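You operate a simulated robot arm through the tools that you are given. There is no shell and no other tool. Be economical: measure what you need, move in short steps, check, and stop when the job is done.

You are at the controls of a simulated two-armed robot. One attempt, no reset.

JOB
Carry the long steel tray with both arms and set it on the top of the far bench. Then open the middle left bench door, take the green-grip tube labelled "F9" from the top of the wall bench and leave it on the floor of the middle bench cupboard and shut the door again. Then open the tubes drawer, fetch the mix tube from the mix section of the tubes drawer and set it on the far corner of the island, then shut the drawer. Then stack the bottle labelled "blue" from the top shelf of the trolley on top of the bottle that says "blank". Then fetch the white-cap bottle labelled "green" from the island top behind the tower and stand it on top of the yellow carton there. Then pull the left bench door open. Do these in the order given. Set down upright: white-cap bottle.

The check looks at the end state, three seconds after you hand in, the way a careful person would. Anything else that was tipped, shoved, dropped, spilled or broken makes it a failure. A push-on lid holds only when it is set on centred and level and pressed home; a screw cap is set on level and turned clockwise until tight.

ROBOT AND FRAMES
Two 7-joint arms with two-finger grippers on one trunk, on a base that drives. Base frame: it is fixed to the floor where the robot stands at the start and does not move with it; the origin is under the middle of the robot, x ahead of it, y to its left, z up; the surface under the hand at the start is at about z = 85. Readings come in cm, rad, newtons and seconds.
The left shoulder is at the start at [7, 13.9, 124.8], the right one opposite. With the tool pointing down near the work surface each hand reaches from about 46 to 74 cm from the robot's upright axis, wherever it stands, measured 20 degrees to its own side. Places, roughly: far corner of the island [70, 180, 80]; floor of the middle bench cupboard [390, 10, 10]; green-grip tube [375, 0, 75]; left bench door [360, 80, 30]; long steel tray (54x24x9 cm) [50, 10, 90]; middle left bench door [360, 30, 40]; mix tube [175, 200, 50]; small blue dye bottle, small green dye bottle, sma [-25, 300, 100]; top of the far bench [-350, 100, 80]; tubes drawer [170, 190, 60]; white-cap bottle [50, 50, 100]; yellow carton [75, 25, 100]. Payload 3.43 kg a hand.
Tool frame (each hand has its own): the origin (TCP) lies between the finger pads and is the grasp point; the fingertips stand 3 cm ahead of it; z points along the fingers, y is the line along which they close. Largest opening 10.4 cm; the body of the gripper starts 5.7 cm behind the TCP.
Orientation is that of the tool frame in the base frame, as a unit quaternion [x, y, z, w]. With the fingers straight down and closing along the base's y, the tool's x points along the base's -x, its y along +y and its z along -z.

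CONTROLS
- The arms move only by the tool drive_tool. It takes "left_commands", "right_commands" or both (then of equal length, played together; a hand with none holds still); each is a list of rows, each a list of 7 numbers: the shift along the tool's x, y, z in units of 500 mm (1.0 is 500 mm), then the turn, a rotation vector about the tool's x, y, z in units of 45 degrees (1.0 is 45 degrees), then the opening in per cent of the stroke, from 0 (shut) to 100 (fully open). In form: [[x, y, z, wx, wy, wz, gripper], ...]. A call has 1 to 10 rows; each row is the pose to reach, as a shift and turn from the pose commanded when the call began, along the tool's axes at that moment. A call with a number of a shift or a turn outside -1 to 1 is refused whole. Rows are played at 5 a second. More than 5 cm and 0.15 rad between two rows, or a gripper value outside its range, and nothing of the call is played. A pose out of reach is approached as far as the arm can. The call stops where the force on the tool passes 40 N (or 10 N more than at its start, if that is more) or the arm is blocked; 0.2 s more then pass. Each finger travels about 4.5 cm/s and halts on what it meets, pressing with about 28 N; the grip force reading is that of the motor and also rises with nothing between the fingers. The clock runs only during rows and for 0.2 s after the last one: add rows that repeat a pose to give the fingers time. The reply holds the time, the measured pose of the TCP, the force on the tool along the base axes, the opening and the grip force, in the units named above and with some noise, with the torque about the TCP (base axes, N m) and any sound that the robot's microphone picked up.
- Cameras (640 x 400 px; columns grow to the right, rows downward): "scene" is now at [11.73, 4, 146]; the picture's right is [0.52, -0.86, 0.00], its down [-0.64, -0.38, -0.67] and it looks along [0.57, 0.35, -0.74] (base axes); focal length 243 px, centre (320, 200). "left" rides on the left gripper at [6.7, -1.8, -9] in its tool frame; the picture's right is [0.25, 0.97, 0.00], its down [-0.73, 0.19, -0.66] and it looks along [-0.64, 0.17, 0.75] (tool axes); focal length 218 px, centre (320, 200). "right" rides on the right gripper at [6.7, 1.8, -9] in its tool frame; the picture's right is [-0.25, 0.97, 0.00], its down [-0.73, -0.19, -0.66] and it looks along [-0.64, -0.17, 0.75] (tool axes); focal length 218 px, centre (320, 200). There is no depth. A picture from a camera that has moved, and an enlarged one, comes with that camera's place and axes in the base frame and with its lens.
- camera(camera): a new picture of that camera. No time passes.
- lift_body(by): slides the trunk up (or, below 0, down) by that many cm; the arms and the scene camera ride with it, the base frame stays. It gives what a move gives, with no picture.
- steer(legs): drives the robot by 1 to 6 legs, each [ahead, left, turn to the left] in cm, cm and rad, along the robot's own axes; the way and the turn of a leg run together, so that a leg with both is an arc; at most 150 cm and 3.142 rad a leg. The arms and the cameras ride along, it lands a little off, and it stops where it bumps. It gives what a move gives.
- turn_head(pan, tilt): turns the head with the scene camera to pan (to the left, within 1.501 rad either way) and tilt (down, from -0.506 to 1.204), counted from straight ahead of the robot. It gives what a move gives.
- zoom(camera, box): a new picture of the part [left, top, right, bottom] of that camera's present view, enlarged. No time passes.
- sign_off(): hands the job in; it is judged then, once.

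Work in short steps. Places have to be worked out from the pictures, the camera data and where the tool is seen: move nearer, look again, correct. Check each grasp and each placing, and mend what went wrong. You have 207 turns and 210 pictures in all, those below and enlarged ones among them. Open the grippers and draw the arms clear of the work before you hand the job in, unless the task says otherwise; then end with one line.

The tools are called after "Call:" by a JSON object that holds its "op" and its "data". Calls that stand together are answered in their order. drive_tool: Moves the arms, as the interface text tells. Its arguments: {"type":"object","properties":{"left_commands":{"type":"array","items":{"type":"array","items":{"type":"number"}}},"right_commands":{"type":"array","items":{"type":"array","items":{"type":"number"}}}},"required":[]} The other tools are called the same way: lift_body (by) slides the trunk up or down; steer (legs) drives the base; turn_head (pan, tilt) turns the head that bears the scene camera; camera (camera) takes a picture; zoom (camera, box) takes an enlarged picture of a part of a camera's view; sign_off () hands the job in.

At the start:

```text
clock: 0.0
left_position: [31.81, 37.73, 124.2]
left_tool_rot: [0.0, 1.0, 0.0, -0.001]
left_force: [0.0, -0.7, 0.2]
left_torque: [0.0, 0.01, 0.02]
left_grip_width: 10.4
left_finger_force: 0.0
right_position: [44.33, 2.98, 125.29]
right_tool_rot: [0.0, 1.0, 0.0, -0.001]
right_force: [-0.3, 0.3, 0.6]
right_torque: [0.01, 0.02, 0.02]
right_grip_width: 10.41
right_finger_force: 0.1
trunk travel left (down, up): [-74.3, 19.7]
robot x, y, heading: [0.05, -0.08, 0.005]
head pan, tilt: [0.543, 0.836]
```

scene: 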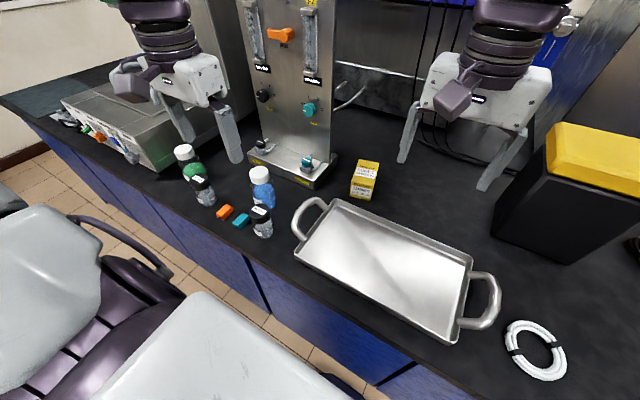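
right: 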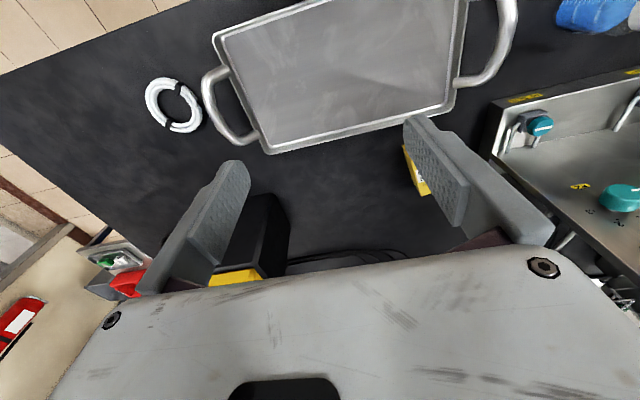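
left: 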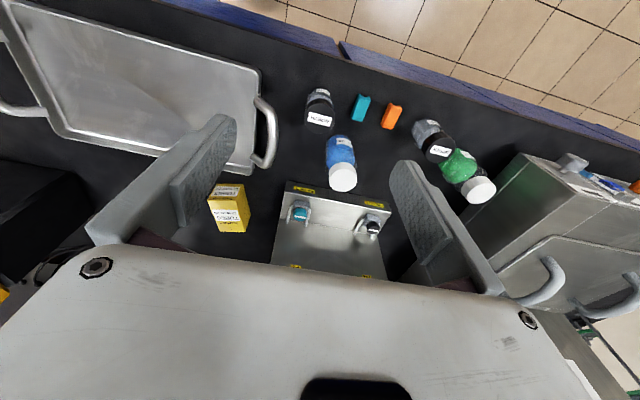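

I'll look at the tray handles closely before approaching.

Call:
{"op": "zoom", "data": {"camera": "scene", "box": [270, 170, 530, 350]}}

Call:
{"op": "turn_head", "data": {"pan": 0.0, "tilt": 0.9}}

Call:
{"op": "camera", "data": {"camera": "scene"}}

```text
2.22 times, centred on (400, 260) of scene
camera zoom: at [11.73, 4.0, 146.0], right [0.52, -0.86, 0.0], down [-0.64, -0.38, -0.67], along [0.57, 0.35, -0.74], focal length 540 px, centre (142, 67)
```

zoom: 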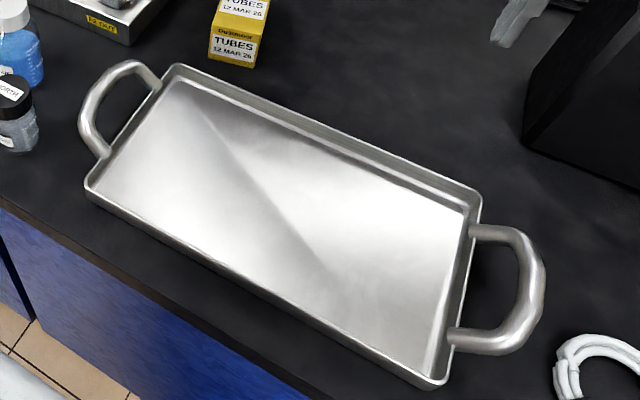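

```text
clock: 1.0
left_position: [31.88, 37.83, 124.15]
left_tool_rot: [0.0, 1.0, 0.0, 0.0]
left_force: [-0.8, 0.4, 1.1]
left_torque: [-0.01, 0.0, -0.02]
left_grip_width: 10.4
left_finger_force: 0.0
right_position: [44.45, 3.01, 125.37]
right_tool_rot: [0.0, 1.0, 0.001, 0.0]
right_force: [0.0, 0.1, -0.3]
right_torque: [0.0, -0.03, -0.03]
right_grip_width: 10.4
right_finger_force: 0.1
trunk travel left (down, up): [-74.3, 19.7]
robot x, y, heading: [-0.02, 0.02, 0.0]
head pan, tilt: [0.0, 0.901]
```

```text
205 pictures are left
camera scene: at [12.52, -0.06, 145.51], right [0.0, -1.0, 0.0], down [-0.78, 0.0, -0.62], along [0.62, 0.0, -0.78], focal length 243 px, centre (320, 200)
```

scene: 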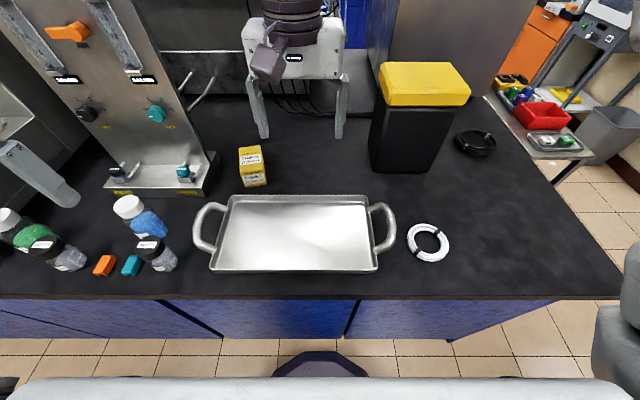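

Tray: centre about [48, 7], handle bars near y=33 and y=-19, height ~89. I bring both hands above the handles, part-open.

Call:
{"op": "drive_tool", "data": {"left_commands": [[-0.04, -0.012, 0.06, 0, 0, 0, 80], [-0.08, -0.024, 0.12, 0, 0, 0, 60], [-0.12, -0.036, 0.18, 0, 0, 0, 60], [-0.16, -0.048, 0.24, 0, 0, 0, 60], [-0.2, -0.06, 0.31, 0, 0, 0, 60], [-0.24, -0.07, 0.38, 0, 0, 0, 60], [-0.28, -0.084, 0.45, 0, 0, 0, 60], [-0.32, -0.096, 0.52, 0, 0, 0, 60], [-0.32, -0.096, 0.52, 0, 0, 0, 60]], "right_commands": [[-0.01, -0.055, 0.06, 0, 0, 0, 80], [-0.02, -0.11, 0.12, 0, 0, 0, 60], [-0.03, -0.165, 0.18, 0, 0, 0, 60], [-0.04, -0.22, 0.24, 0, 0, 0, 60], [-0.05, -0.275, 0.31, 0, 0, 0, 60], [-0.06, -0.33, 0.38, 0, 0, 0, 60], [-0.07, -0.385, 0.46, 0, 0, 0, 60], [-0.07, -0.44, 0.54, 0, 0, 0, 60], [-0.07, -0.44, 0.54, 0, 0, 0, 60]]}}

Call:
{"op": "camera", "data": {"camera": "left"}}

Call:
{"op": "camera", "data": {"camera": "right"}}

Call:
{"op": "camera", "data": {"camera": "scene"}}

```text
clock: 3.0
left_position: [47.72, 32.93, 98.3]
left_tool_rot: [0.0, 1.0, -0.001, 0.0]
left_force: [0.2, 0.0, -0.1]
left_torque: [-0.03, -0.05, 0.01]
left_grip_width: 6.27
left_finger_force: 0.1
right_position: [47.83, -18.99, 98.35]
right_tool_rot: [0.0, 1.0, -0.001, 0.001]
right_force: [-0.3, 0.5, -1.4]
right_torque: [-0.03, -0.03, 0.0]
right_grip_width: 6.24
right_finger_force: 0.1
right hand out of reach, approached as far as the arm can: row 1, 2, 3, 4, 5
trunk travel left (down, up): [-74.3, 19.7]
robot x, y, heading: [0.03, 0.24, 0.001]
head pan, tilt: [0.0, 0.901]
```

```text
204 pictures are left
camera left: at [41.15, 31.18, 107.12], right [-0.25, 0.97, 0.0], down [0.73, 0.19, 0.66], along [0.64, 0.17, -0.75], focal length 218 px, centre (320, 200)
```

left: 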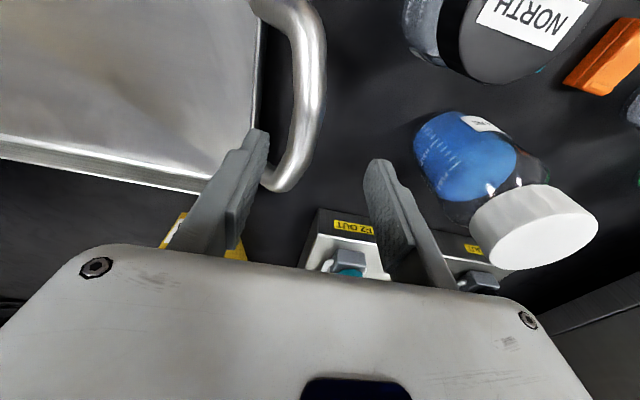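

```text
203 pictures are left
camera right: at [41.01, -17.25, 107.34], right [0.25, 0.97, 0.0], down [0.73, -0.19, 0.66], along [0.64, -0.17, -0.75], focal length 218 px, centre (320, 200)
```

right: 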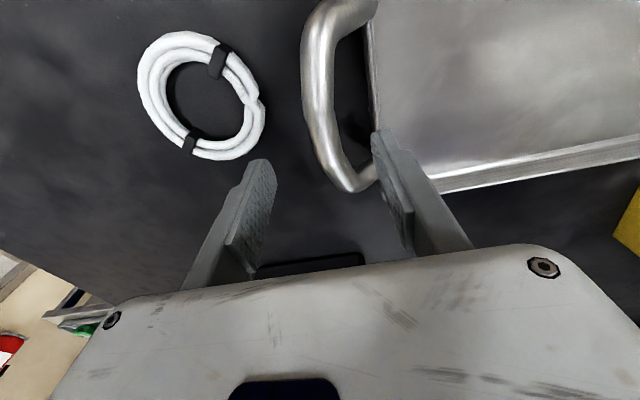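

```text
202 pictures are left
camera scene: at [12.35, 0.05, 145.53], right [0.0, -1.0, 0.0], down [-0.78, 0.0, -0.62], along [0.62, 0.0, -0.78], focal length 243 px, centre (320, 200)
```

scene: 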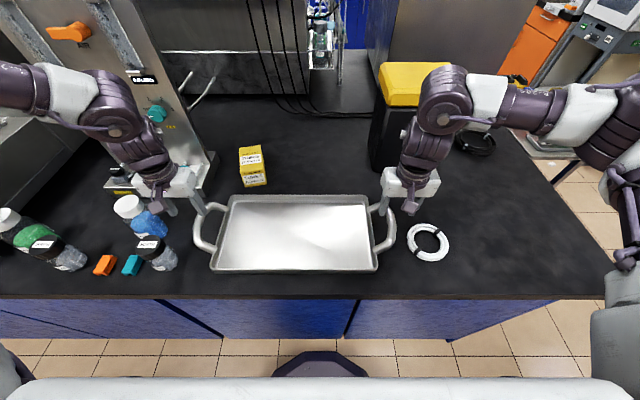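

Handle bars look centred near y=31.8 (left) and -18.5 (right); I descend both to z≈90 in a straddle, watching the force.

Call:
{"op": "drive_tool", "data": {"left_commands": [[0, -0.02, 0.05, 0, 0, 0, 60], [0, -0.02, 0.11, 0, 0, 0, 60], [0, -0.02, 0.165, 0, 0, 0, 60], [0, -0.02, 0.165, 0, 0, 0, 60]], "right_commands": [[0, 0.008, 0.05, 0, 0, 0, 60], [0, 0.008, 0.11, 0, 0, 0, 60], [0, 0.008, 0.165, 0, 0, 0, 60], [0, 0.008, 0.165, 0, 0, 0, 60]]}}

Call:
{"op": "camera", "data": {"camera": "left"}}

Call:
{"op": "camera", "data": {"camera": "right"}}

```text
clock: 4.0
left_position: [47.94, 31.91, 90.02]
left_tool_rot: [0.0, 1.0, 0.001, 0.001]
left_force: [0.3, -0.8, -0.6]
left_torque: [0.03, 0.0, -0.03]
left_grip_width: 6.25
left_finger_force: 0.0
right_position: [47.85, -18.78, 90.1]
right_tool_rot: [0.0, 1.0, 0.0, 0.0]
right_force: [0.4, -1.1, 0.6]
right_torque: [0.0, 0.01, 0.0]
right_grip_width: 6.24
right_finger_force: 0.1
trunk travel left (down, up): [-74.3, 19.7]
robot x, y, heading: [-0.43, 0.13, 0.002]
head pan, tilt: [0.0, 0.901]
```

```text
201 pictures are left
camera left: at [41.21, 30.08, 98.88], right [-0.25, 0.97, 0.0], down [0.73, 0.19, 0.66], along [0.64, 0.17, -0.75], focal length 218 px, centre (320, 200)
```

left: 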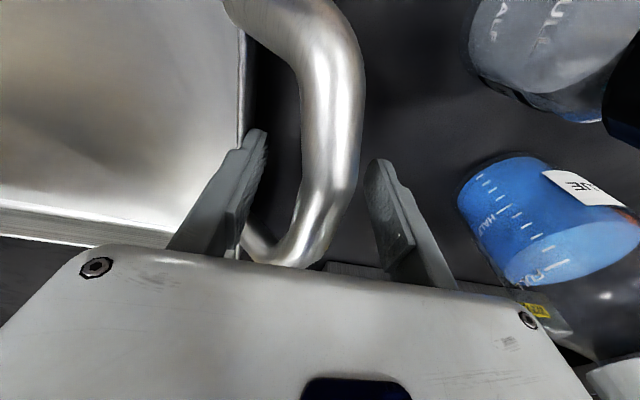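

```text
200 pictures are left
camera right: at [41.13, -16.99, 99.05], right [0.25, 0.97, 0.0], down [0.73, -0.19, 0.66], along [0.64, -0.17, -0.75], focal length 218 px, centre (320, 200)
```

right: 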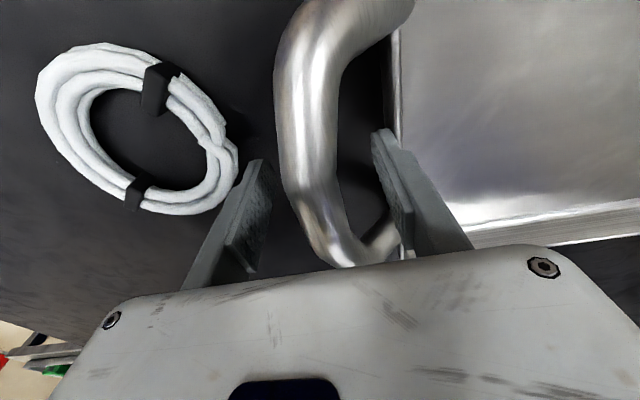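

Both bars sit between the fingers; close both.

Call:
{"op": "drive_tool", "data": {"left_commands": [[0, 0, 0, 0, 0, 0, 30], [0, 0, 0, 0, 0, 0, 0], [0, 0, 0, 0, 0, 0, 0], [0, 0, 0, 0, 0, 0, 0], [0, 0, 0, 0, 0, 0, 0]], "right_commands": [[0, 0, 0, 0, 0, 0, 30], [0, 0, 0, 0, 0, 0, 0], [0, 0, 0, 0, 0, 0, 0], [0, 0, 0, 0, 0, 0, 0], [0, 0, 0, 0, 0, 0, 0]]}}

Call:
{"op": "camera", "data": {"camera": "left"}}

Call:
{"op": "camera", "data": {"camera": "right"}}

```text
clock: 5.2
left_position: [47.96, 31.75, 89.82]
left_tool_rot: [0.0, 1.0, -0.001, 0.0]
left_force: [-1.2, -13.1, 0.2]
left_torque: [0.23, -0.08, 0.64]
left_grip_width: 2.15
left_finger_force: 28.4
right_position: [47.89, -18.55, 90.0]
right_tool_rot: [0.0, 1.0, 0.001, 0.0]
right_force: [-0.2, 13.2, -0.6]
right_torque: [-0.23, -0.13, -0.64]
right_grip_width: 2.18
right_finger_force: 27.5
trunk travel left (down, up): [-74.3, 19.7]
robot x, y, heading: [0.08, 0.09, -0.003]
head pan, tilt: [0.0, 0.901]
```

```text
199 pictures are left
camera left: at [41.26, 30.03, 98.89], right [-0.25, 0.97, 0.0], down [0.73, 0.19, 0.66], along [0.64, 0.16, -0.75], focal length 218 px, centre (320, 200)
```

left: 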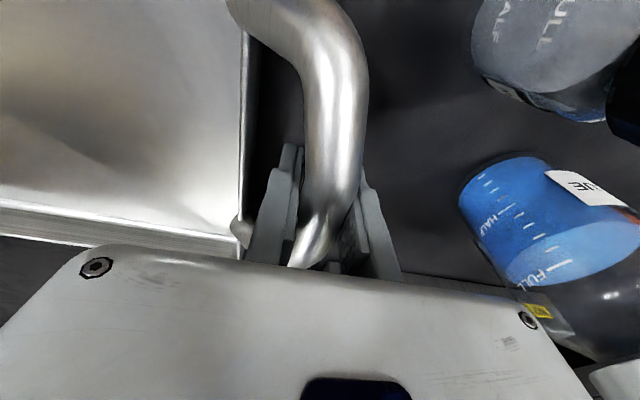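

```text
198 pictures are left
camera right: at [41.17, -16.89, 99.06], right [0.25, 0.97, 0.0], down [0.73, -0.19, 0.66], along [0.64, -0.16, -0.75], focal length 218 px, centre (320, 200)
```

right: 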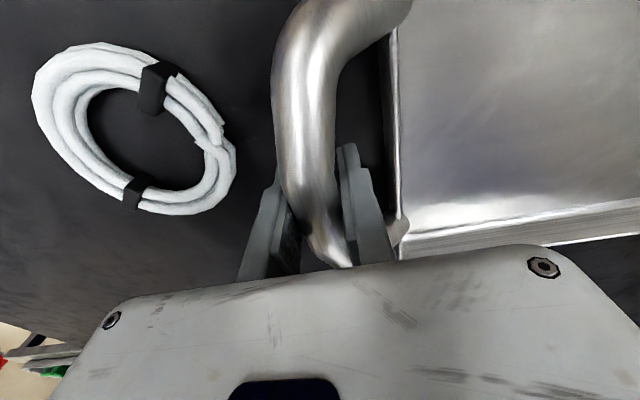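

Both gripped (2.15 cm). Lift with the trunk by 15 cm.

Call:
{"op": "lift_body", "data": {"by": 14}}

Call:
{"op": "turn_head", "data": {"pan": 0.0, "tilt": 0.7}}

Call:
{"op": "camera", "data": {"camera": "scene"}}

```text
clock: 6.8
left_position: [48.06, 31.88, 103.88]
left_tool_rot: [0.0, 1.0, -0.002, 0.0]
left_force: [0.3, -22.4, -4.8]
left_torque: [0.44, 0.01, 0.59]
left_grip_width: 2.17
left_finger_force: 27.8
right_position: [48.09, -18.66, 104.01]
right_tool_rot: [-0.001, 1.0, 0.002, 0.0]
right_force: [0.7, 22.1, -4.7]
right_torque: [-0.4, 0.0, -0.59]
right_grip_width: 2.17
right_finger_force: 28.1
trunk travel left (down, up): [-88.3, 5.7]
robot x, y, heading: [-0.37, -0.08, 0.003]
head pan, tilt: [0.0, 0.901]
```

```text
clock: 7.6
left_position: [47.95, 31.9, 103.98]
left_tool_rot: [0.001, 1.0, -0.002, -0.001]
left_force: [-0.1, -21.9, -4.0]
left_torque: [0.4, 0.02, 0.58]
left_grip_width: 2.16
left_finger_force: 27.7
right_position: [47.96, -18.65, 104.05]
right_tool_rot: [0.0, 1.0, 0.001, 0.0]
right_force: [0.1, 23.9, -4.6]
right_torque: [-0.45, -0.02, -0.63]
right_grip_width: 2.19
right_finger_force: 28.2
trunk travel left (down, up): [-88.3, 5.7]
robot x, y, heading: [0.02, -0.08, -0.004]
head pan, tilt: [0.0, 0.7]
```

```text
197 pictures are left
camera scene: at [13.62, -0.06, 161.11], right [0.0, -1.0, 0.0], down [-0.65, 0.0, -0.76], along [0.76, 0.0, -0.65], focal length 243 px, centre (320, 200)
```

scene: 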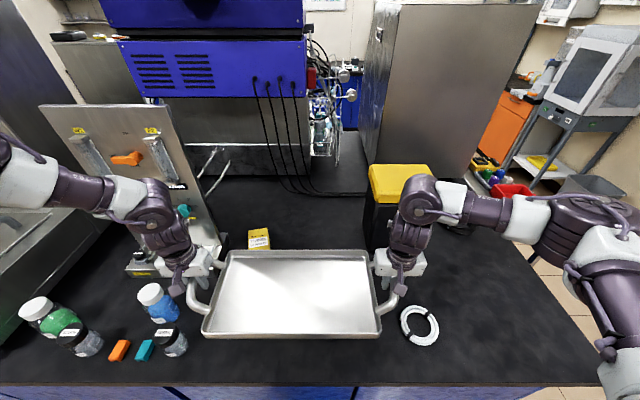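

Tray is level in the hands. Look to both sides for the driving space.

Call:
{"op": "turn_head", "data": {"pan": 1.5, "tilt": 0.3}}

Call:
{"op": "camera", "data": {"camera": "scene"}}

Call:
{"op": "turn_head", "data": {"pan": -1.5, "tilt": 0.3}}

Call:
{"op": "camera", "data": {"camera": "scene"}}

```text
clock: 9.2
left_position: [48.08, 31.85, 103.95]
left_tool_rot: [0.0, 1.0, -0.002, 0.0]
left_force: [0.2, -22.7, -3.7]
left_torque: [0.43, 0.04, 0.64]
left_grip_width: 2.19
left_finger_force: 28.0
right_position: [47.96, -18.66, 104.01]
right_tool_rot: [0.0, 1.0, 0.001, 0.001]
right_force: [0.2, 22.7, -4.0]
right_torque: [-0.39, 0.02, -0.6]
right_grip_width: 2.19
right_finger_force: 27.7
trunk travel left (down, up): [-88.3, 5.7]
robot x, y, heading: [0.06, 0.21, 0.001]
head pan, tilt: [1.499, 0.3]
```

```text
196 pictures are left
camera scene: at [5.79, 9.25, 164.73], right [1.0, -0.07, 0.0], down [-0.02, -0.3, -0.96], along [0.07, 0.95, -0.3], focal length 243 px, centre (320, 200)
```

scene: 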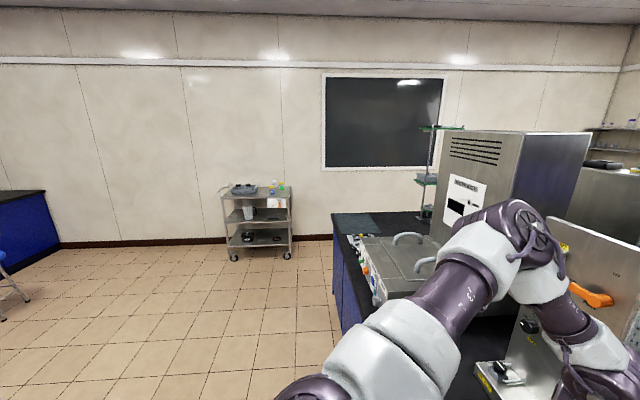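

```text
clock: 11.8
left_position: [47.87, 31.76, 103.96]
left_tool_rot: [0.0, 1.0, -0.002, 0.0]
left_force: [0.4, -23.0, -4.8]
left_torque: [0.44, 0.01, 0.64]
left_grip_width: 2.18
left_finger_force: 28.1
right_position: [48.0, -18.61, 104.09]
right_tool_rot: [0.0, 1.0, 0.001, 0.0]
right_force: [0.0, 22.7, -4.0]
right_torque: [-0.4, 0.01, -0.64]
right_grip_width: 2.18
right_finger_force: 27.8
trunk travel left (down, up): [-88.3, 5.7]
robot x, y, heading: [0.13, -0.13, 0.004]
head pan, tilt: [-1.499, 0.3]
```

```text
195 pictures are left
camera scene: at [5.79, -9.37, 164.73], right [-1.0, -0.07, 0.0], down [-0.02, 0.29, -0.96], along [0.07, -0.95, -0.3], focal length 243 px, centre (320, 200)
```

scene: 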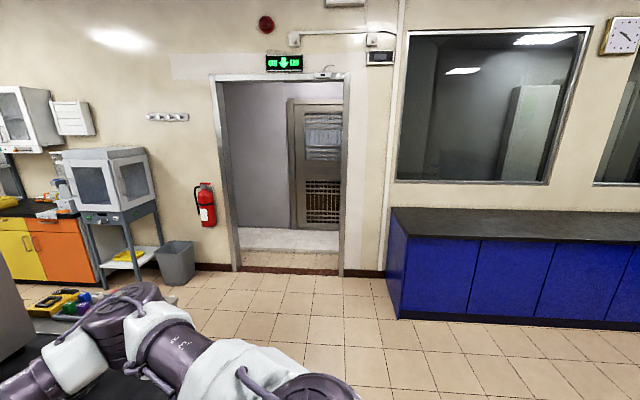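

Floor is free behind. Back off 100 cm, turn around, then look at the far bench.

Call:
{"op": "steer", "data": {"legs": [[-100, 0, 0], [0, 0, 1.571], [0, 0, 1.571]]}}

Call:
{"op": "turn_head", "data": {"pan": 0, "tilt": 0.5}}

Call:
{"op": "camera", "data": {"camera": "scene"}}

```text
clock: 24.6
left_position: [-148.03, -30.86, 103.92]
left_tool_rot: [1.0, -0.005, 0.0, -0.002]
left_force: [0.3, 23.1, -4.6]
left_torque: [-0.41, -0.03, 0.59]
left_grip_width: 2.18
left_finger_force: 28.4
right_position: [-147.63, 19.48, 104.07]
right_tool_rot: [1.0, -0.004, 0.0, 0.001]
right_force: [0.8, -23.7, -3.7]
right_torque: [0.41, 0.04, -0.55]
right_grip_width: 2.22
right_finger_force: 28.1
trunk travel left (down, up): [-88.3, 5.7]
robot x, y, heading: [-99.88, 0.86, 3.134]
head pan, tilt: [-1.499, 0.3]
```

```text
clock: 26.2
left_position: [-148.1, -30.99, 104.03]
left_tool_rot: [1.0, -0.005, 0.0, -0.002]
left_force: [-0.3, 4.3, -4.9]
left_torque: [-0.07, 0.03, 0.65]
left_grip_width: 2.17
left_finger_force: 28.3
right_position: [-147.65, 19.46, 103.97]
right_tool_rot: [1.0, -0.004, 0.0, 0.002]
right_force: [-0.3, -4.2, -4.7]
right_torque: [0.02, -0.04, -0.59]
right_grip_width: 2.21
right_finger_force: 28.0
trunk travel left (down, up): [-88.3, 5.7]
robot x, y, heading: [-99.73, 0.43, 3.135]
head pan, tilt: [0.0, 0.499]
```

```text
194 pictures are left
camera scene: at [-114.09, 0.49, 162.88], right [0.01, 1.0, 0.0], down [0.48, 0.0, -0.88], along [-0.88, 0.01, -0.48], focal length 243 px, centre (320, 200)
```

scene: 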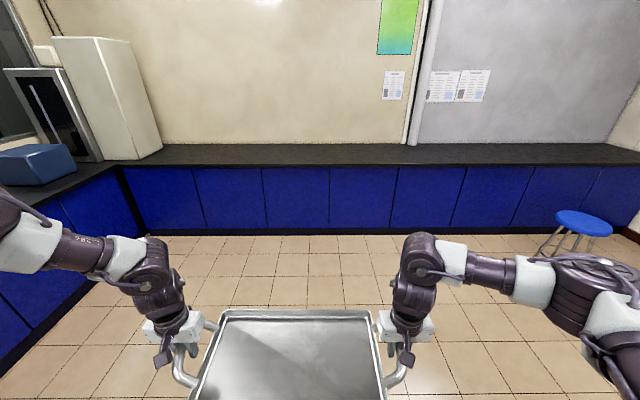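

The far bench is empty, front edge around x≈-337. Drive to about [-260, 80] and look again.

Call:
{"op": "steer", "data": {"legs": [[100, -80, 0], [70, 0, 0]]}}

Call:
{"op": "turn_head", "data": {"pan": 0, "tilt": 0.8}}

Call:
{"op": "camera", "data": {"camera": "scene"}}

```text
clock: 36.1
left_position: [-318.35, 51.66, 104.02]
left_tool_rot: [1.0, -0.006, -0.001, -0.002]
left_force: [0.9, 7.4, -4.2]
left_torque: [-0.13, 0.05, 0.61]
left_grip_width: 2.17
left_finger_force: 27.8
right_position: [-317.75, 102.21, 103.96]
right_tool_rot: [1.0, -0.006, -0.002, 0.001]
right_force: [-0.2, -7.4, -3.5]
right_torque: [0.1, -0.03, -0.6]
right_grip_width: 2.19
right_finger_force: 28.2
trunk travel left (down, up): [-88.3, 5.7]
robot x, y, heading: [-270.2, 82.96, 3.129]
head pan, tilt: [0.0, 0.499]
```

```text
clock: 36.9
left_position: [-318.5, 51.76, 103.88]
left_tool_rot: [1.0, -0.005, 0.0, -0.002]
left_force: [-0.4, 1.8, -3.0]
left_torque: [0.01, 0.0, 0.61]
left_grip_width: 2.18
left_finger_force: 27.6
right_position: [-317.83, 102.1, 103.98]
right_tool_rot: [1.0, -0.007, 0.0, 0.001]
right_force: [0.1, -1.7, -4.7]
right_torque: [0.05, -0.02, -0.67]
right_grip_width: 2.18
right_finger_force: 27.7
trunk travel left (down, up): [-88.3, 5.7]
robot x, y, heading: [-269.76, 83.36, 3.131]
head pan, tilt: [0.0, 0.799]
```

```text
193 pictures are left
camera scene: at [-283.39, 83.08, 160.29], right [0.01, 1.0, 0.0], down [0.72, -0.01, -0.7], along [-0.7, 0.01, -0.72], focal length 243 px, centre (320, 200)
```

scene: 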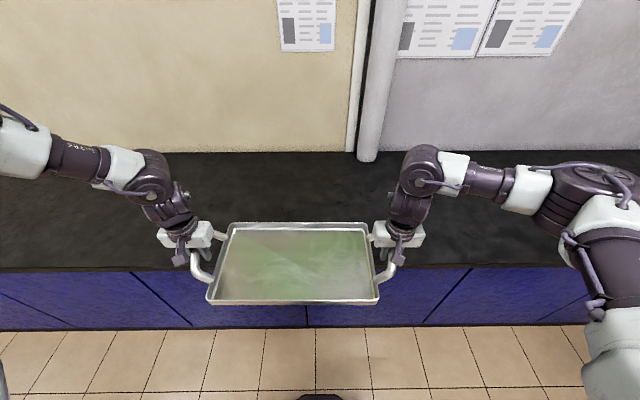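

Bench front edge ≈ x=-324, top z≈83-85. Drive 26 cm ahead so that the tray is over the bench.

Call:
{"op": "steer", "data": {"legs": [[27, 0, 0]]}}

Call:
{"op": "camera", "data": {"camera": "scene"}}

Call:
{"op": "camera", "data": {"camera": "left"}}

```text
clock: 38.8
left_position: [-345.12, 51.99, 104.04]
left_tool_rot: [1.0, -0.006, -0.001, -0.002]
left_force: [0.1, 3.1, -3.3]
left_torque: [-0.03, 0.07, 0.62]
left_grip_width: 2.15
left_finger_force: 28.1
right_position: [-344.68, 102.39, 104.06]
right_tool_rot: [1.0, -0.005, -0.001, 0.002]
right_force: [0.5, -2.5, -4.2]
right_torque: [0.0, -0.05, -0.61]
right_grip_width: 2.16
right_finger_force: 27.4
trunk travel left (down, up): [-88.3, 5.7]
robot x, y, heading: [-297.1, 83.18, 3.137]
head pan, tilt: [0.0, 0.799]
```

```text
192 pictures are left
camera scene: at [-310.01, 83.37, 160.32], right [0.01, 1.0, 0.0], down [0.72, -0.01, -0.7], along [-0.7, 0.01, -0.72], focal length 243 px, centre (320, 200)
```

scene: 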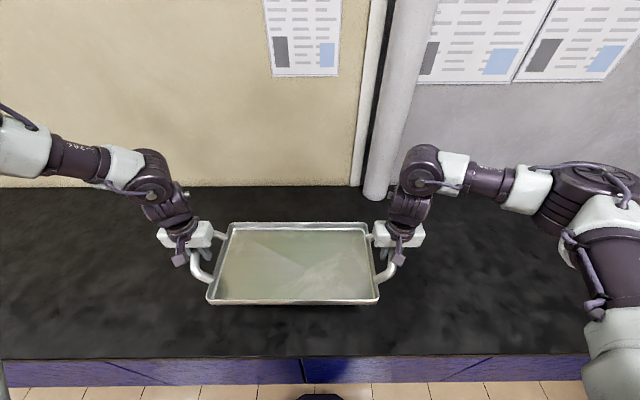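

```text
191 pictures are left
camera left: at [-338.33, 53.62, 112.94], right [0.24, -0.97, 0.0], down [-0.73, -0.18, 0.66], along [-0.64, -0.16, -0.75], focal length 218 px, centre (320, 200)
```

left: 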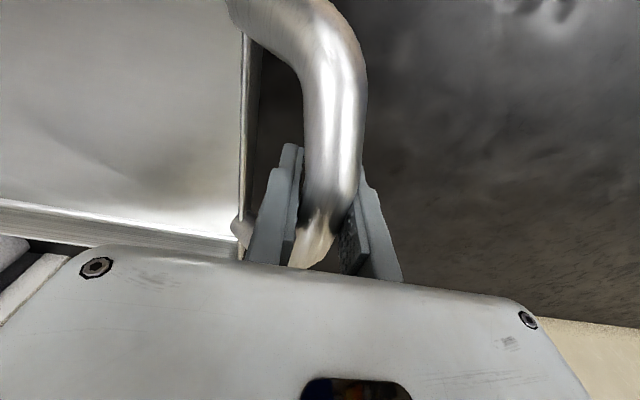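

Tray is well over the top. Lower with the trunk first 12 cm.

Call:
{"op": "lift_body", "data": {"by": -12}}

Call:
{"op": "camera", "data": {"camera": "scene"}}

```text
clock: 40.3
left_position: [-345.38, 52.23, 91.8]
left_tool_rot: [1.0, -0.007, 0.0, -0.002]
left_force: [1.1, 1.8, -4.4]
left_torque: [-0.01, -0.01, 0.61]
left_grip_width: 2.15
left_finger_force: 28.4
right_position: [-344.77, 102.43, 92.0]
right_tool_rot: [1.0, -0.006, 0.001, 0.002]
right_force: [0.2, -0.8, -4.0]
right_torque: [0.03, 0.03, -0.58]
right_grip_width: 2.18
right_finger_force: 27.6
trunk travel left (down, up): [-76.3, 17.7]
robot x, y, heading: [-296.81, 83.61, 3.136]
head pan, tilt: [0.0, 0.799]
```

```text
190 pictures are left
camera scene: at [-310.28, 83.37, 148.29], right [0.01, 1.0, 0.0], down [0.72, -0.01, -0.7], along [-0.7, 0.01, -0.72], focal length 243 px, centre (320, 200)
```

scene: 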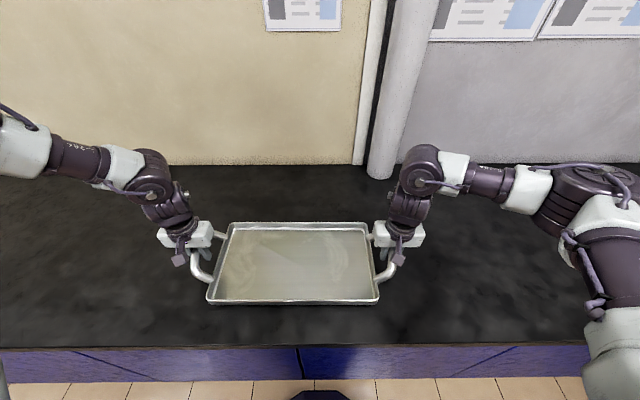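

Now lower with both arms together, 1 cm a row, until contact.

Call:
{"op": "drive_tool", "data": {"left_commands": [[0, 0, 0.015, 0, 0, 0, 0], [0, 0, 0.03, 0, 0, 0, 0], [0, 0, 0.045, 0, 0, 0, 0], [0, 0, 0.06, 0, 0, 0, 0], [0, 0, 0.075, 0, 0, 0, 0]], "right_commands": [[0, 0, 0.015, 0, 0, 0, 0], [0, 0, 0.03, 0, 0, 0, 0], [0, 0, 0.045, 0, 0, 0, 0], [0, 0, 0.06, 0, 0, 0, 0], [0, 0, 0.075, 0, 0, 0, 0]]}}

```text
clock: 41.5
left_position: [-344.33, 51.59, 90.39]
left_tool_rot: [1.0, -0.008, -0.003, -0.006]
left_force: [1.1, 29.8, -2.8]
left_torque: [-0.52, 0.81, 0.58]
left_grip_width: 2.21
left_finger_force: 28.1
left hand out of reach, approached as far as the arm can: row 2, 3, 4, 5
right_position: [-344.81, 101.9, 88.62]
right_tool_rot: [1.0, -0.005, -0.004, 0.005]
right_force: [-1.7, -28.2, 25.7]
right_torque: [0.76, 0.02, -0.32]
right_grip_width: 2.19
right_finger_force: 27.8
trunk travel left (down, up): [-76.3, 17.7]
robot x, y, heading: [-297.57, 83.3, 3.13]
head pan, tilt: [0.0, 0.799]
```

Left couldn't go lower by its joints, the right end touched first. Bring the right hand back up to level.

Call:
{"op": "drive_tool", "data": {"right_commands": [[0, 0, -0.015, 0, 0, 0, 0], [0, 0, -0.035, 0, 0, 0, 0], [0, 0, -0.035, 0, 0, 0, 0]]}}

Call:
{"op": "camera", "data": {"camera": "scene"}}

```text
clock: 42.3
left_position: [-344.62, 51.78, 90.27]
left_tool_rot: [1.0, -0.006, -0.003, -0.007]
left_force: [-1.8, 36.6, -2.4]
left_torque: [-0.56, -0.22, 0.59]
left_grip_width: 2.22
left_finger_force: 28.0
right_position: [-344.8, 101.99, 90.02]
right_tool_rot: [1.0, -0.005, -0.001, 0.006]
right_force: [0.0, -36.5, -5.7]
right_torque: [1.38, 0.15, -0.25]
right_grip_width: 2.15
right_finger_force: 28.2
trunk travel left (down, up): [-76.3, 17.7]
robot x, y, heading: [-297.11, 83.42, 3.132]
head pan, tilt: [0.0, 0.799]
```

```text
189 pictures are left
camera scene: at [-310.3, 83.35, 148.28], right [0.01, 1.0, 0.0], down [0.72, -0.01, -0.7], along [-0.7, 0.01, -0.72], focal length 243 px, centre (320, 200)
```

scene: 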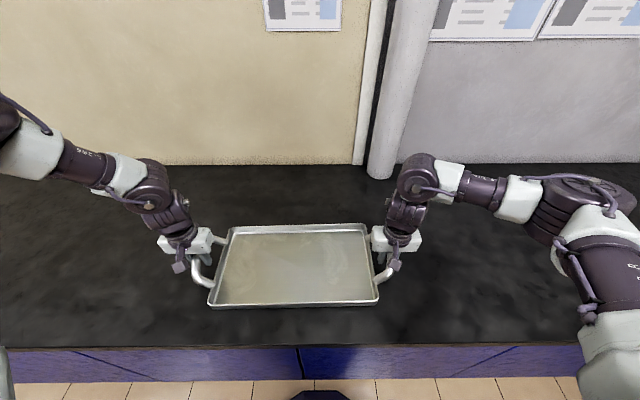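

Now level again but with internal tension of 36 N; relieve it by 0.4 cm each hand, then go on down with the trunk.

Call:
{"op": "drive_tool", "data": {"left_commands": [[0, -0.008, 0, 0, 0, 0, 0], [0, -0.008, 0, 0, 0, 0, 0]], "right_commands": [[0, 0.008, 0, 0, 0, 0, 0], [0, 0.008, 0, 0, 0, 0, 0]]}}

Call:
{"op": "lift_body", "data": {"by": -1}}

```text
clock: 42.9
left_position: [-344.54, 51.74, 90.35]
left_tool_rot: [1.0, -0.006, -0.002, -0.002]
left_force: [-1.5, 17.8, -3.4]
left_torque: [-0.28, 0.16, 0.68]
left_grip_width: 2.21
left_finger_force: 28.1
right_position: [-344.71, 101.99, 89.89]
right_tool_rot: [1.0, -0.006, 0.0, 0.001]
right_force: [0.8, -17.0, -5.1]
right_torque: [0.58, -0.18, -0.07]
right_grip_width: 2.12
right_finger_force: 28.3
trunk travel left (down, up): [-76.3, 17.7]
robot x, y, heading: [-296.99, 83.62, 3.135]
head pan, tilt: [0.0, 0.799]
```

```text
clock: 43.5
left_position: [-344.55, 51.94, 89.52]
left_tool_rot: [1.0, -0.005, -0.004, -0.002]
left_force: [-5.8, 10.3, 24.5]
left_torque: [-0.19, -0.11, 0.73]
left_grip_width: 2.25
left_finger_force: 28.0
right_position: [-344.66, 102.11, 89.06]
right_tool_rot: [1.0, -0.006, -0.001, 0.002]
right_force: [4.1, -9.3, -1.3]
right_torque: [0.22, 0.79, -0.12]
right_grip_width: 2.14
right_finger_force: 27.8
trunk travel left (down, up): [-75.3, 18.7]
robot x, y, heading: [-296.97, 83.19, 3.13]
head pan, tilt: [0.0, 0.799]
```

Contact began. One more small step of 0.4 cm.

Call:
{"op": "lift_body", "data": {"by": -0.4}}

Call:
{"op": "camera", "data": {"camera": "scene"}}

```text
clock: 44.0
left_position: [-344.29, 51.97, 89.08]
left_tool_rot: [1.0, -0.007, -0.002, -0.002]
left_force: [-5.3, 7.9, 20.5]
left_torque: [-0.22, 0.22, 0.7]
left_grip_width: 2.22
left_finger_force: 27.9
right_position: [-344.71, 102.3, 88.63]
right_tool_rot: [1.0, -0.006, -0.001, 0.001]
right_force: [1.5, -4.0, -1.5]
right_torque: [0.09, 0.62, -0.15]
right_grip_width: 2.15
right_finger_force: 27.6
trunk travel left (down, up): [-74.9, 19.1]
robot x, y, heading: [-297.1, 83.25, 3.129]
head pan, tilt: [0.0, 0.799]
```

```text
188 pictures are left
camera scene: at [-309.96, 83.68, 146.91], right [0.01, 1.0, 0.0], down [0.72, -0.01, -0.7], along [-0.7, 0.01, -0.72], focal length 243 px, centre (320, 200)
```

scene: 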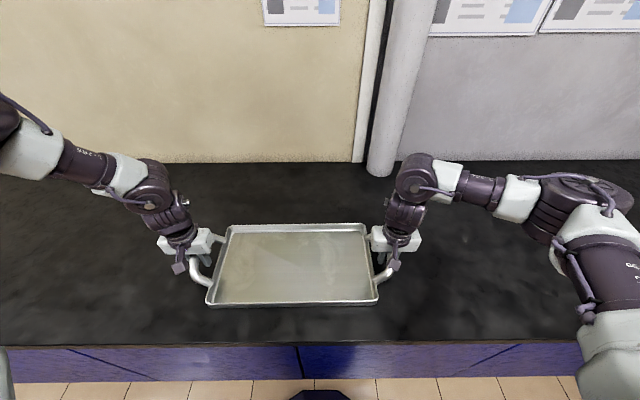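

Check contact with both wrist cameras.

Call:
{"op": "camera", "data": {"camera": "left"}}

Call:
{"op": "camera", "data": {"camera": "right"}}

Call:
{"op": "zoom", "data": {"camera": "scene", "box": [150, 200, 430, 330]}}

```text
187 pictures are left
camera left: at [-337.44, 53.52, 97.98], right [0.24, -0.97, 0.0], down [-0.73, -0.18, 0.66], along [-0.64, -0.16, -0.75], focal length 218 px, centre (320, 200)
```

left: 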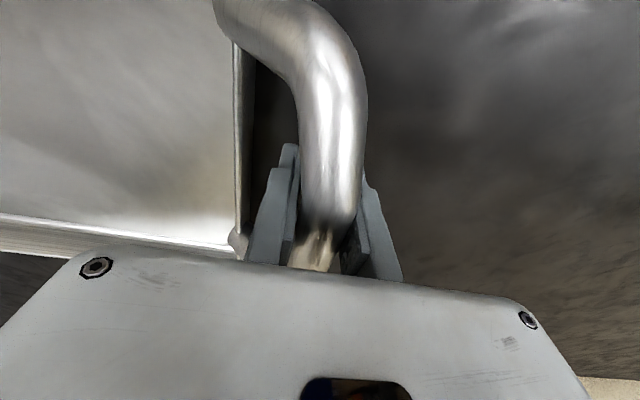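

```text
186 pictures are left
camera right: at [-337.98, 100.45, 97.67], right [-0.26, -0.96, 0.0], down [-0.73, 0.2, 0.66], along [-0.64, 0.17, -0.75], focal length 218 px, centre (320, 200)
```

right: 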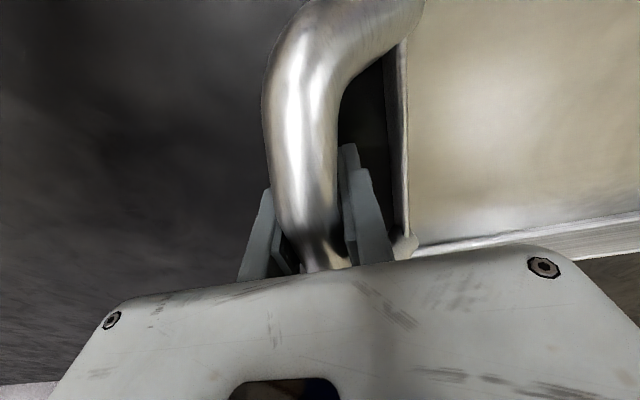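

```text
2.29 times, centred on (290, 265) of scene
camera zoom: at [-309.96, 83.68, 146.91], right [0.01, 1.0, 0.0], down [0.72, -0.01, -0.7], along [-0.7, 0.01, -0.72], focal length 556 px, centre (389, 51)
```

zoom: 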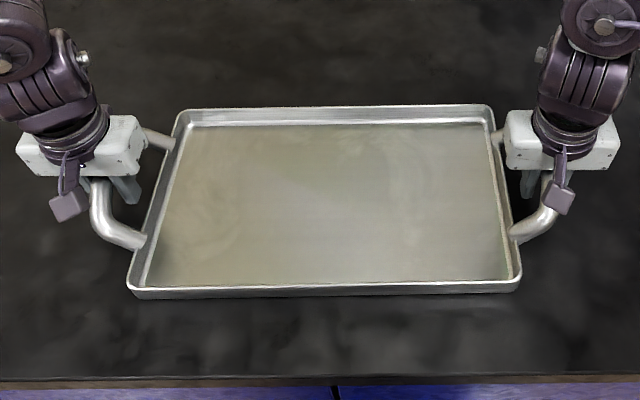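

Nearly down; another 0.4 cm by trunk to confirm.

Call:
{"op": "lift_body", "data": {"by": -0.4}}

```text
clock: 44.6
left_position: [-344.2, 51.96, 88.75]
left_tool_rot: [1.0, -0.006, -0.003, -0.002]
left_force: [-6.4, 6.8, 20.5]
left_torque: [-0.18, 0.03, 0.7]
left_grip_width: 2.2
left_finger_force: 28.9
right_position: [-344.67, 102.26, 88.53]
right_tool_rot: [1.0, -0.006, -0.002, 0.002]
right_force: [0.2, 4.7, 20.1]
right_torque: [-0.12, -0.26, -0.14]
right_grip_width: 2.12
right_finger_force: 28.2
trunk travel left (down, up): [-74.5, 19.5]
robot x, y, heading: [-297.22, 83.35, 3.133]
head pan, tilt: [0.0, 0.799]
```

Both ends carry now. Open both grippers to 55 %, then rise straight up.

Call:
{"op": "drive_tool", "data": {"left_commands": [[0, 0, 0, 0, 0, 0, 30], [0, 0, 0, 0, 0, 0, 55], [0, 0, 0, 0, 0, 0, 55], [0, 0, 0, 0, 0, 0, 55]], "right_commands": [[0, 0, 0, 0, 0, 0, 30], [0, 0, 0, 0, 0, 0, 55], [0, 0, 0, 0, 0, 0, 55], [0, 0, 0, 0, 0, 0, 55]]}}

Call:
{"op": "camera", "data": {"camera": "left"}}

Call:
{"op": "camera", "data": {"camera": "right"}}

```text
clock: 45.6
left_position: [-344.36, 51.79, 88.46]
left_tool_rot: [1.0, -0.006, -0.001, -0.004]
left_force: [-0.2, -0.1, -0.9]
left_torque: [0.0, 0.0, -0.01]
left_grip_width: 5.72
left_finger_force: 0.1
right_position: [-344.83, 102.02, 88.08]
right_tool_rot: [1.0, -0.005, 0.0, 0.002]
right_force: [0.7, -0.6, -0.7]
right_torque: [-0.01, 0.05, 0.04]
right_grip_width: 5.67
right_finger_force: 0.1
trunk travel left (down, up): [-74.5, 19.5]
robot x, y, heading: [-296.92, 83.6, 3.135]
head pan, tilt: [0.0, 0.799]
```

```text
184 pictures are left
camera left: at [-337.54, 53.32, 97.46], right [0.24, -0.97, -0.01], down [-0.73, -0.19, 0.66], along [-0.64, -0.16, -0.75], focal length 218 px, centre (320, 200)
```

left: 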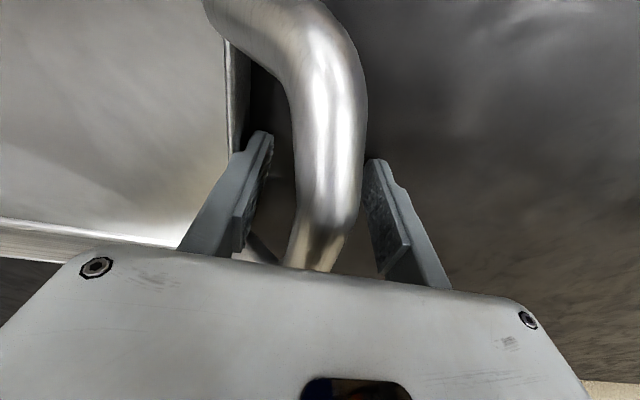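

```text
183 pictures are left
camera right: at [-338.11, 100.2, 97.25], right [-0.26, -0.96, 0.0], down [-0.73, 0.2, 0.66], along [-0.63, 0.17, -0.75], focal length 218 px, centre (320, 200)
```

right: 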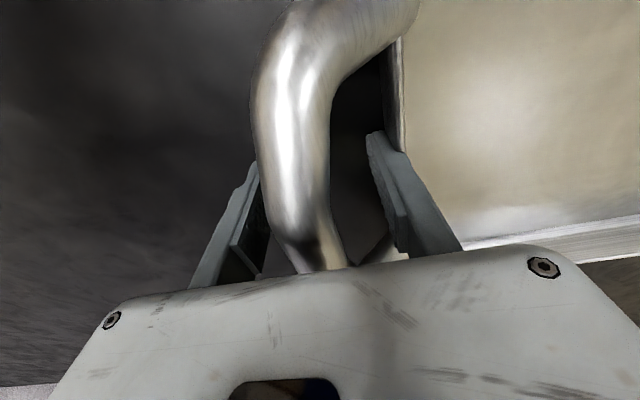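

Free of the handles; raise trunk 19 cm, look, then leave.

Call:
{"op": "lift_body", "data": {"by": 19}}

Call:
{"op": "camera", "data": {"camera": "scene"}}

```text
clock: 47.7
left_position: [-344.39, 51.65, 107.52]
left_tool_rot: [1.0, -0.006, -0.001, -0.002]
left_force: [-0.4, 0.3, 0.5]
left_torque: [-0.01, -0.02, -0.03]
left_grip_width: 5.7
left_finger_force: 0.1
right_position: [-344.69, 102.02, 107.19]
right_tool_rot: [1.0, -0.005, 0.001, 0.002]
right_force: [1.0, 0.8, 0.3]
right_torque: [0.02, 0.0, 0.01]
right_grip_width: 5.71
right_finger_force: 0.1
trunk travel left (down, up): [-93.5, 0.5]
robot x, y, heading: [-297.49, 83.2, 3.132]
head pan, tilt: [0.0, 0.799]
```

```text
182 pictures are left
camera scene: at [-310.2, 83.38, 165.5], right [0.01, 1.0, 0.0], down [0.72, -0.01, -0.7], along [-0.7, 0.01, -0.72], focal length 243 px, centre (320, 200)
```

scene: 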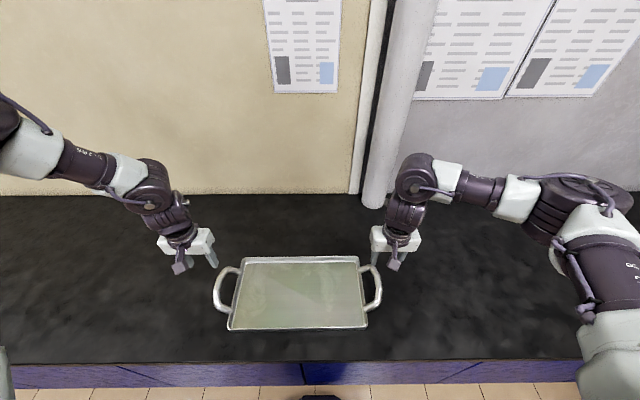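

Tray is set. Now travel to the wall bench: back off, turn round, go toward the island's right end.

Call:
{"op": "steer", "data": {"legs": [[-60, 0, 0], [0, 0, 1.571], [0, 0, 1.575], [120, -80, 0], [80, -120, 0]]}}

Call:
{"op": "turn_head", "data": {"pan": 0, "tilt": 0.4}}

Call:
{"op": "camera", "data": {"camera": "scene"}}

```text
clock: 72.3
left_position: [10.57, -86.82, 107.56]
left_tool_rot: [0.005, 1.0, -0.002, 0.001]
left_force: [0.3, 0.1, -0.1]
left_torque: [0.01, -0.06, 0.02]
left_grip_width: 5.71
left_finger_force: 0.0
right_position: [11.05, -137.22, 107.24]
right_tool_rot: [0.003, 1.0, 0.002, 0.001]
right_force: [0.0, 0.7, 0.2]
right_torque: [0.0, 0.02, -0.04]
right_grip_width: 5.72
right_finger_force: 0.0
trunk travel left (down, up): [-93.5, 0.5]
robot x, y, heading: [-36.3, -118.7, -0.005]
head pan, tilt: [0.0, 0.799]
```

```text
clock: 73.2
left_position: [10.56, -86.92, 107.5]
left_tool_rot: [0.004, 1.0, -0.002, 0.001]
left_force: [0.0, 0.1, 0.3]
left_torque: [0.0, 0.02, -0.01]
left_grip_width: 5.73
left_finger_force: 0.0
right_position: [11.21, -137.13, 107.25]
right_tool_rot: [0.004, 1.0, 0.002, 0.0]
right_force: [0.6, 0.5, -0.3]
right_torque: [-0.01, 0.01, 0.02]
right_grip_width: 5.7
right_finger_force: 0.0
trunk travel left (down, up): [-93.5, 0.5]
robot x, y, heading: [-36.74, -118.53, -0.006]
head pan, tilt: [0.0, 0.4]
```

```text
181 pictures are left
camera scene: at [-22.36, -118.81, 169.0], right [-0.01, -1.0, 0.0], down [-0.39, 0.0, -0.92], along [0.92, -0.01, -0.39], focal length 243 px, centre (320, 200)
```

scene: 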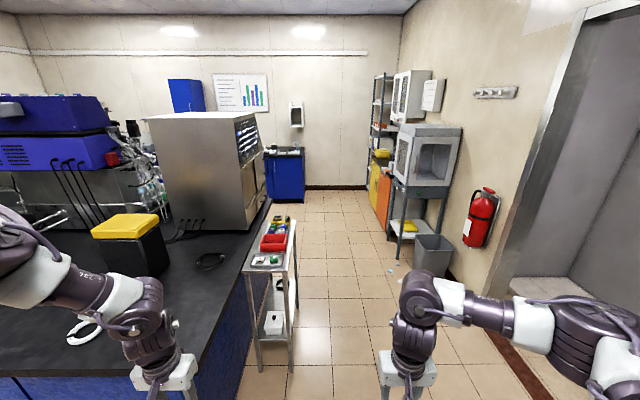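

There's a small cart at the island end (right edge y≈-100) and a stand at y≈-207. I drive through the middle at y≈-138.

Call:
{"op": "steer", "data": {"legs": [[50, -20, 0.006], [100, 0, 0]]}}

Call:
{"op": "camera", "data": {"camera": "scene"}}

```text
clock: 81.2
left_position: [161.94, -106.73, 107.51]
left_tool_rot: [-0.001, 1.0, -0.002, 0.002]
left_force: [-0.5, -0.2, -0.2]
left_torque: [-0.02, -0.04, -0.02]
left_grip_width: 5.72
left_finger_force: 0.0
right_position: [162.9, -156.96, 107.44]
right_tool_rot: [-0.001, 1.0, 0.002, 0.001]
right_force: [0.3, 0.6, -0.9]
right_torque: [-0.02, -0.04, 0.01]
right_grip_width: 5.71
right_finger_force: 0.1
trunk travel left (down, up): [-93.5, 0.5]
robot x, y, heading: [114.9, -139.06, 0.001]
head pan, tilt: [0.0, 0.4]
```

```text
180 pictures are left
camera scene: at [129.16, -139.04, 169.02], right [0.0, -1.0, 0.0], down [-0.39, 0.0, -0.92], along [0.92, 0.0, -0.39], focal length 243 px, centre (320, 200)
```

scene: 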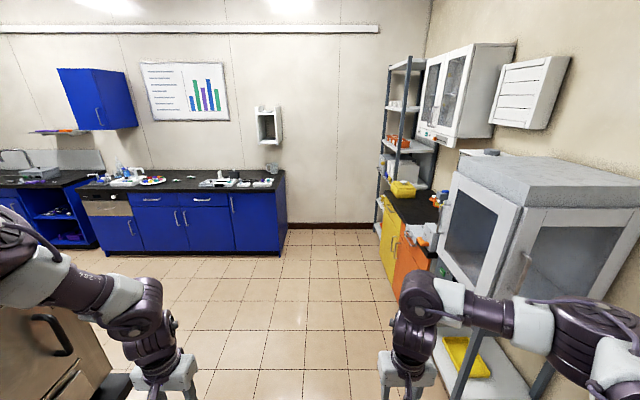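

Bench front ≈ x=355, spanning y -104..97. Drive to about (245, -10) and view bench front.

Call:
{"op": "steer", "data": {"legs": [[110, 15, 0], [30, 120, 0]]}}

Call:
{"op": "turn_head", "data": {"pan": 0, "tilt": 0.6}}

Call:
{"op": "camera", "data": {"camera": "scene"}}

```text
clock: 92.7
left_position: [302.04, 28.95, 107.54]
left_tool_rot: [0.004, 1.0, -0.002, 0.001]
left_force: [0.1, 0.6, 0.1]
left_torque: [0.02, -0.03, 0.03]
left_grip_width: 5.72
left_finger_force: 0.0
right_position: [302.46, -21.32, 107.18]
right_tool_rot: [0.003, 1.0, 0.003, 0.0]
right_force: [0.1, -0.4, -0.3]
right_torque: [0.01, -0.07, -0.03]
right_grip_width: 5.72
right_finger_force: 0.1
trunk travel left (down, up): [-93.5, 0.5]
robot x, y, heading: [254.57, -2.7, -0.01]
head pan, tilt: [0.0, 0.4]
```

```text
clock: 93.5
left_position: [301.93, 28.92, 107.49]
left_tool_rot: [0.004, 1.0, -0.003, 0.001]
left_force: [0.5, 0.4, -0.3]
left_torque: [0.03, -0.05, 0.0]
left_grip_width: 5.74
left_finger_force: 0.2
right_position: [302.58, -21.21, 107.29]
right_tool_rot: [0.004, 1.0, 0.002, 0.0]
right_force: [0.7, -0.1, -0.6]
right_torque: [-0.02, -0.04, 0.0]
right_grip_width: 5.72
right_finger_force: 0.1
trunk travel left (down, up): [-93.5, 0.5]
robot x, y, heading: [254.9, -2.52, -0.006]
head pan, tilt: [0.0, 0.6]
```

```text
179 pictures are left
camera scene: at [268.61, -2.93, 167.19], right [-0.01, -1.0, 0.0], down [-0.56, 0.0, -0.83], along [0.83, -0.01, -0.56], focal length 243 px, centre (320, 200)
```

scene: 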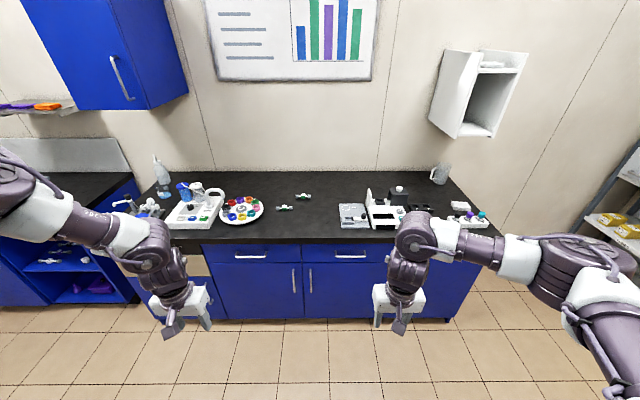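

Two small tubes lie on the bench near the plate. Zoom on these and on the door front.

Call:
{"op": "zoom", "data": {"camera": "scene", "box": [250, 180, 340, 236]}}

Call:
{"op": "zoom", "data": {"camera": "scene", "box": [130, 220, 410, 380]}}

```text
7.11 times, centred on (295, 208) of scene
camera zoom: at [268.61, -2.93, 167.19], right [-0.01, -1.0, 0.0], down [-0.56, 0.0, -0.83], along [0.83, -0.01, -0.56], focal length 1729 px, centre (498, 143)
```

zoom: 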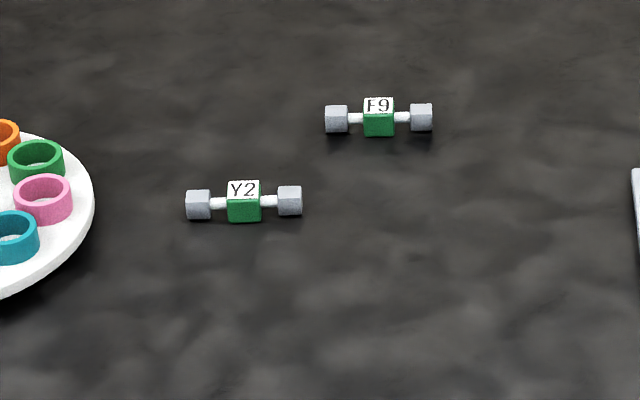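

```text
2.29 times, centred on (270, 300) of scene
camera zoom: at [268.61, -2.93, 167.19], right [-0.01, -1.0, 0.0], down [-0.56, 0.0, -0.83], along [0.83, -0.01, -0.56], focal length 556 px, centre (434, -29)
```

zoom: 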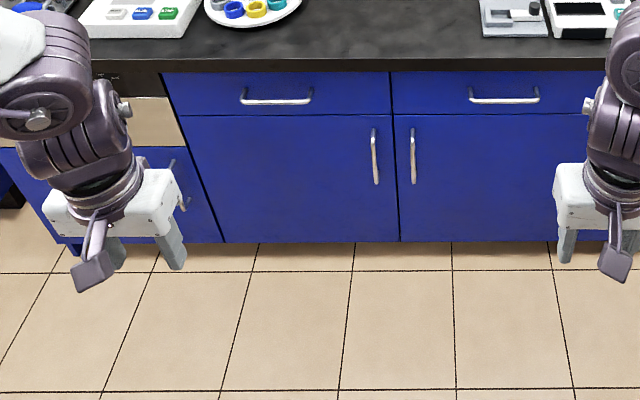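

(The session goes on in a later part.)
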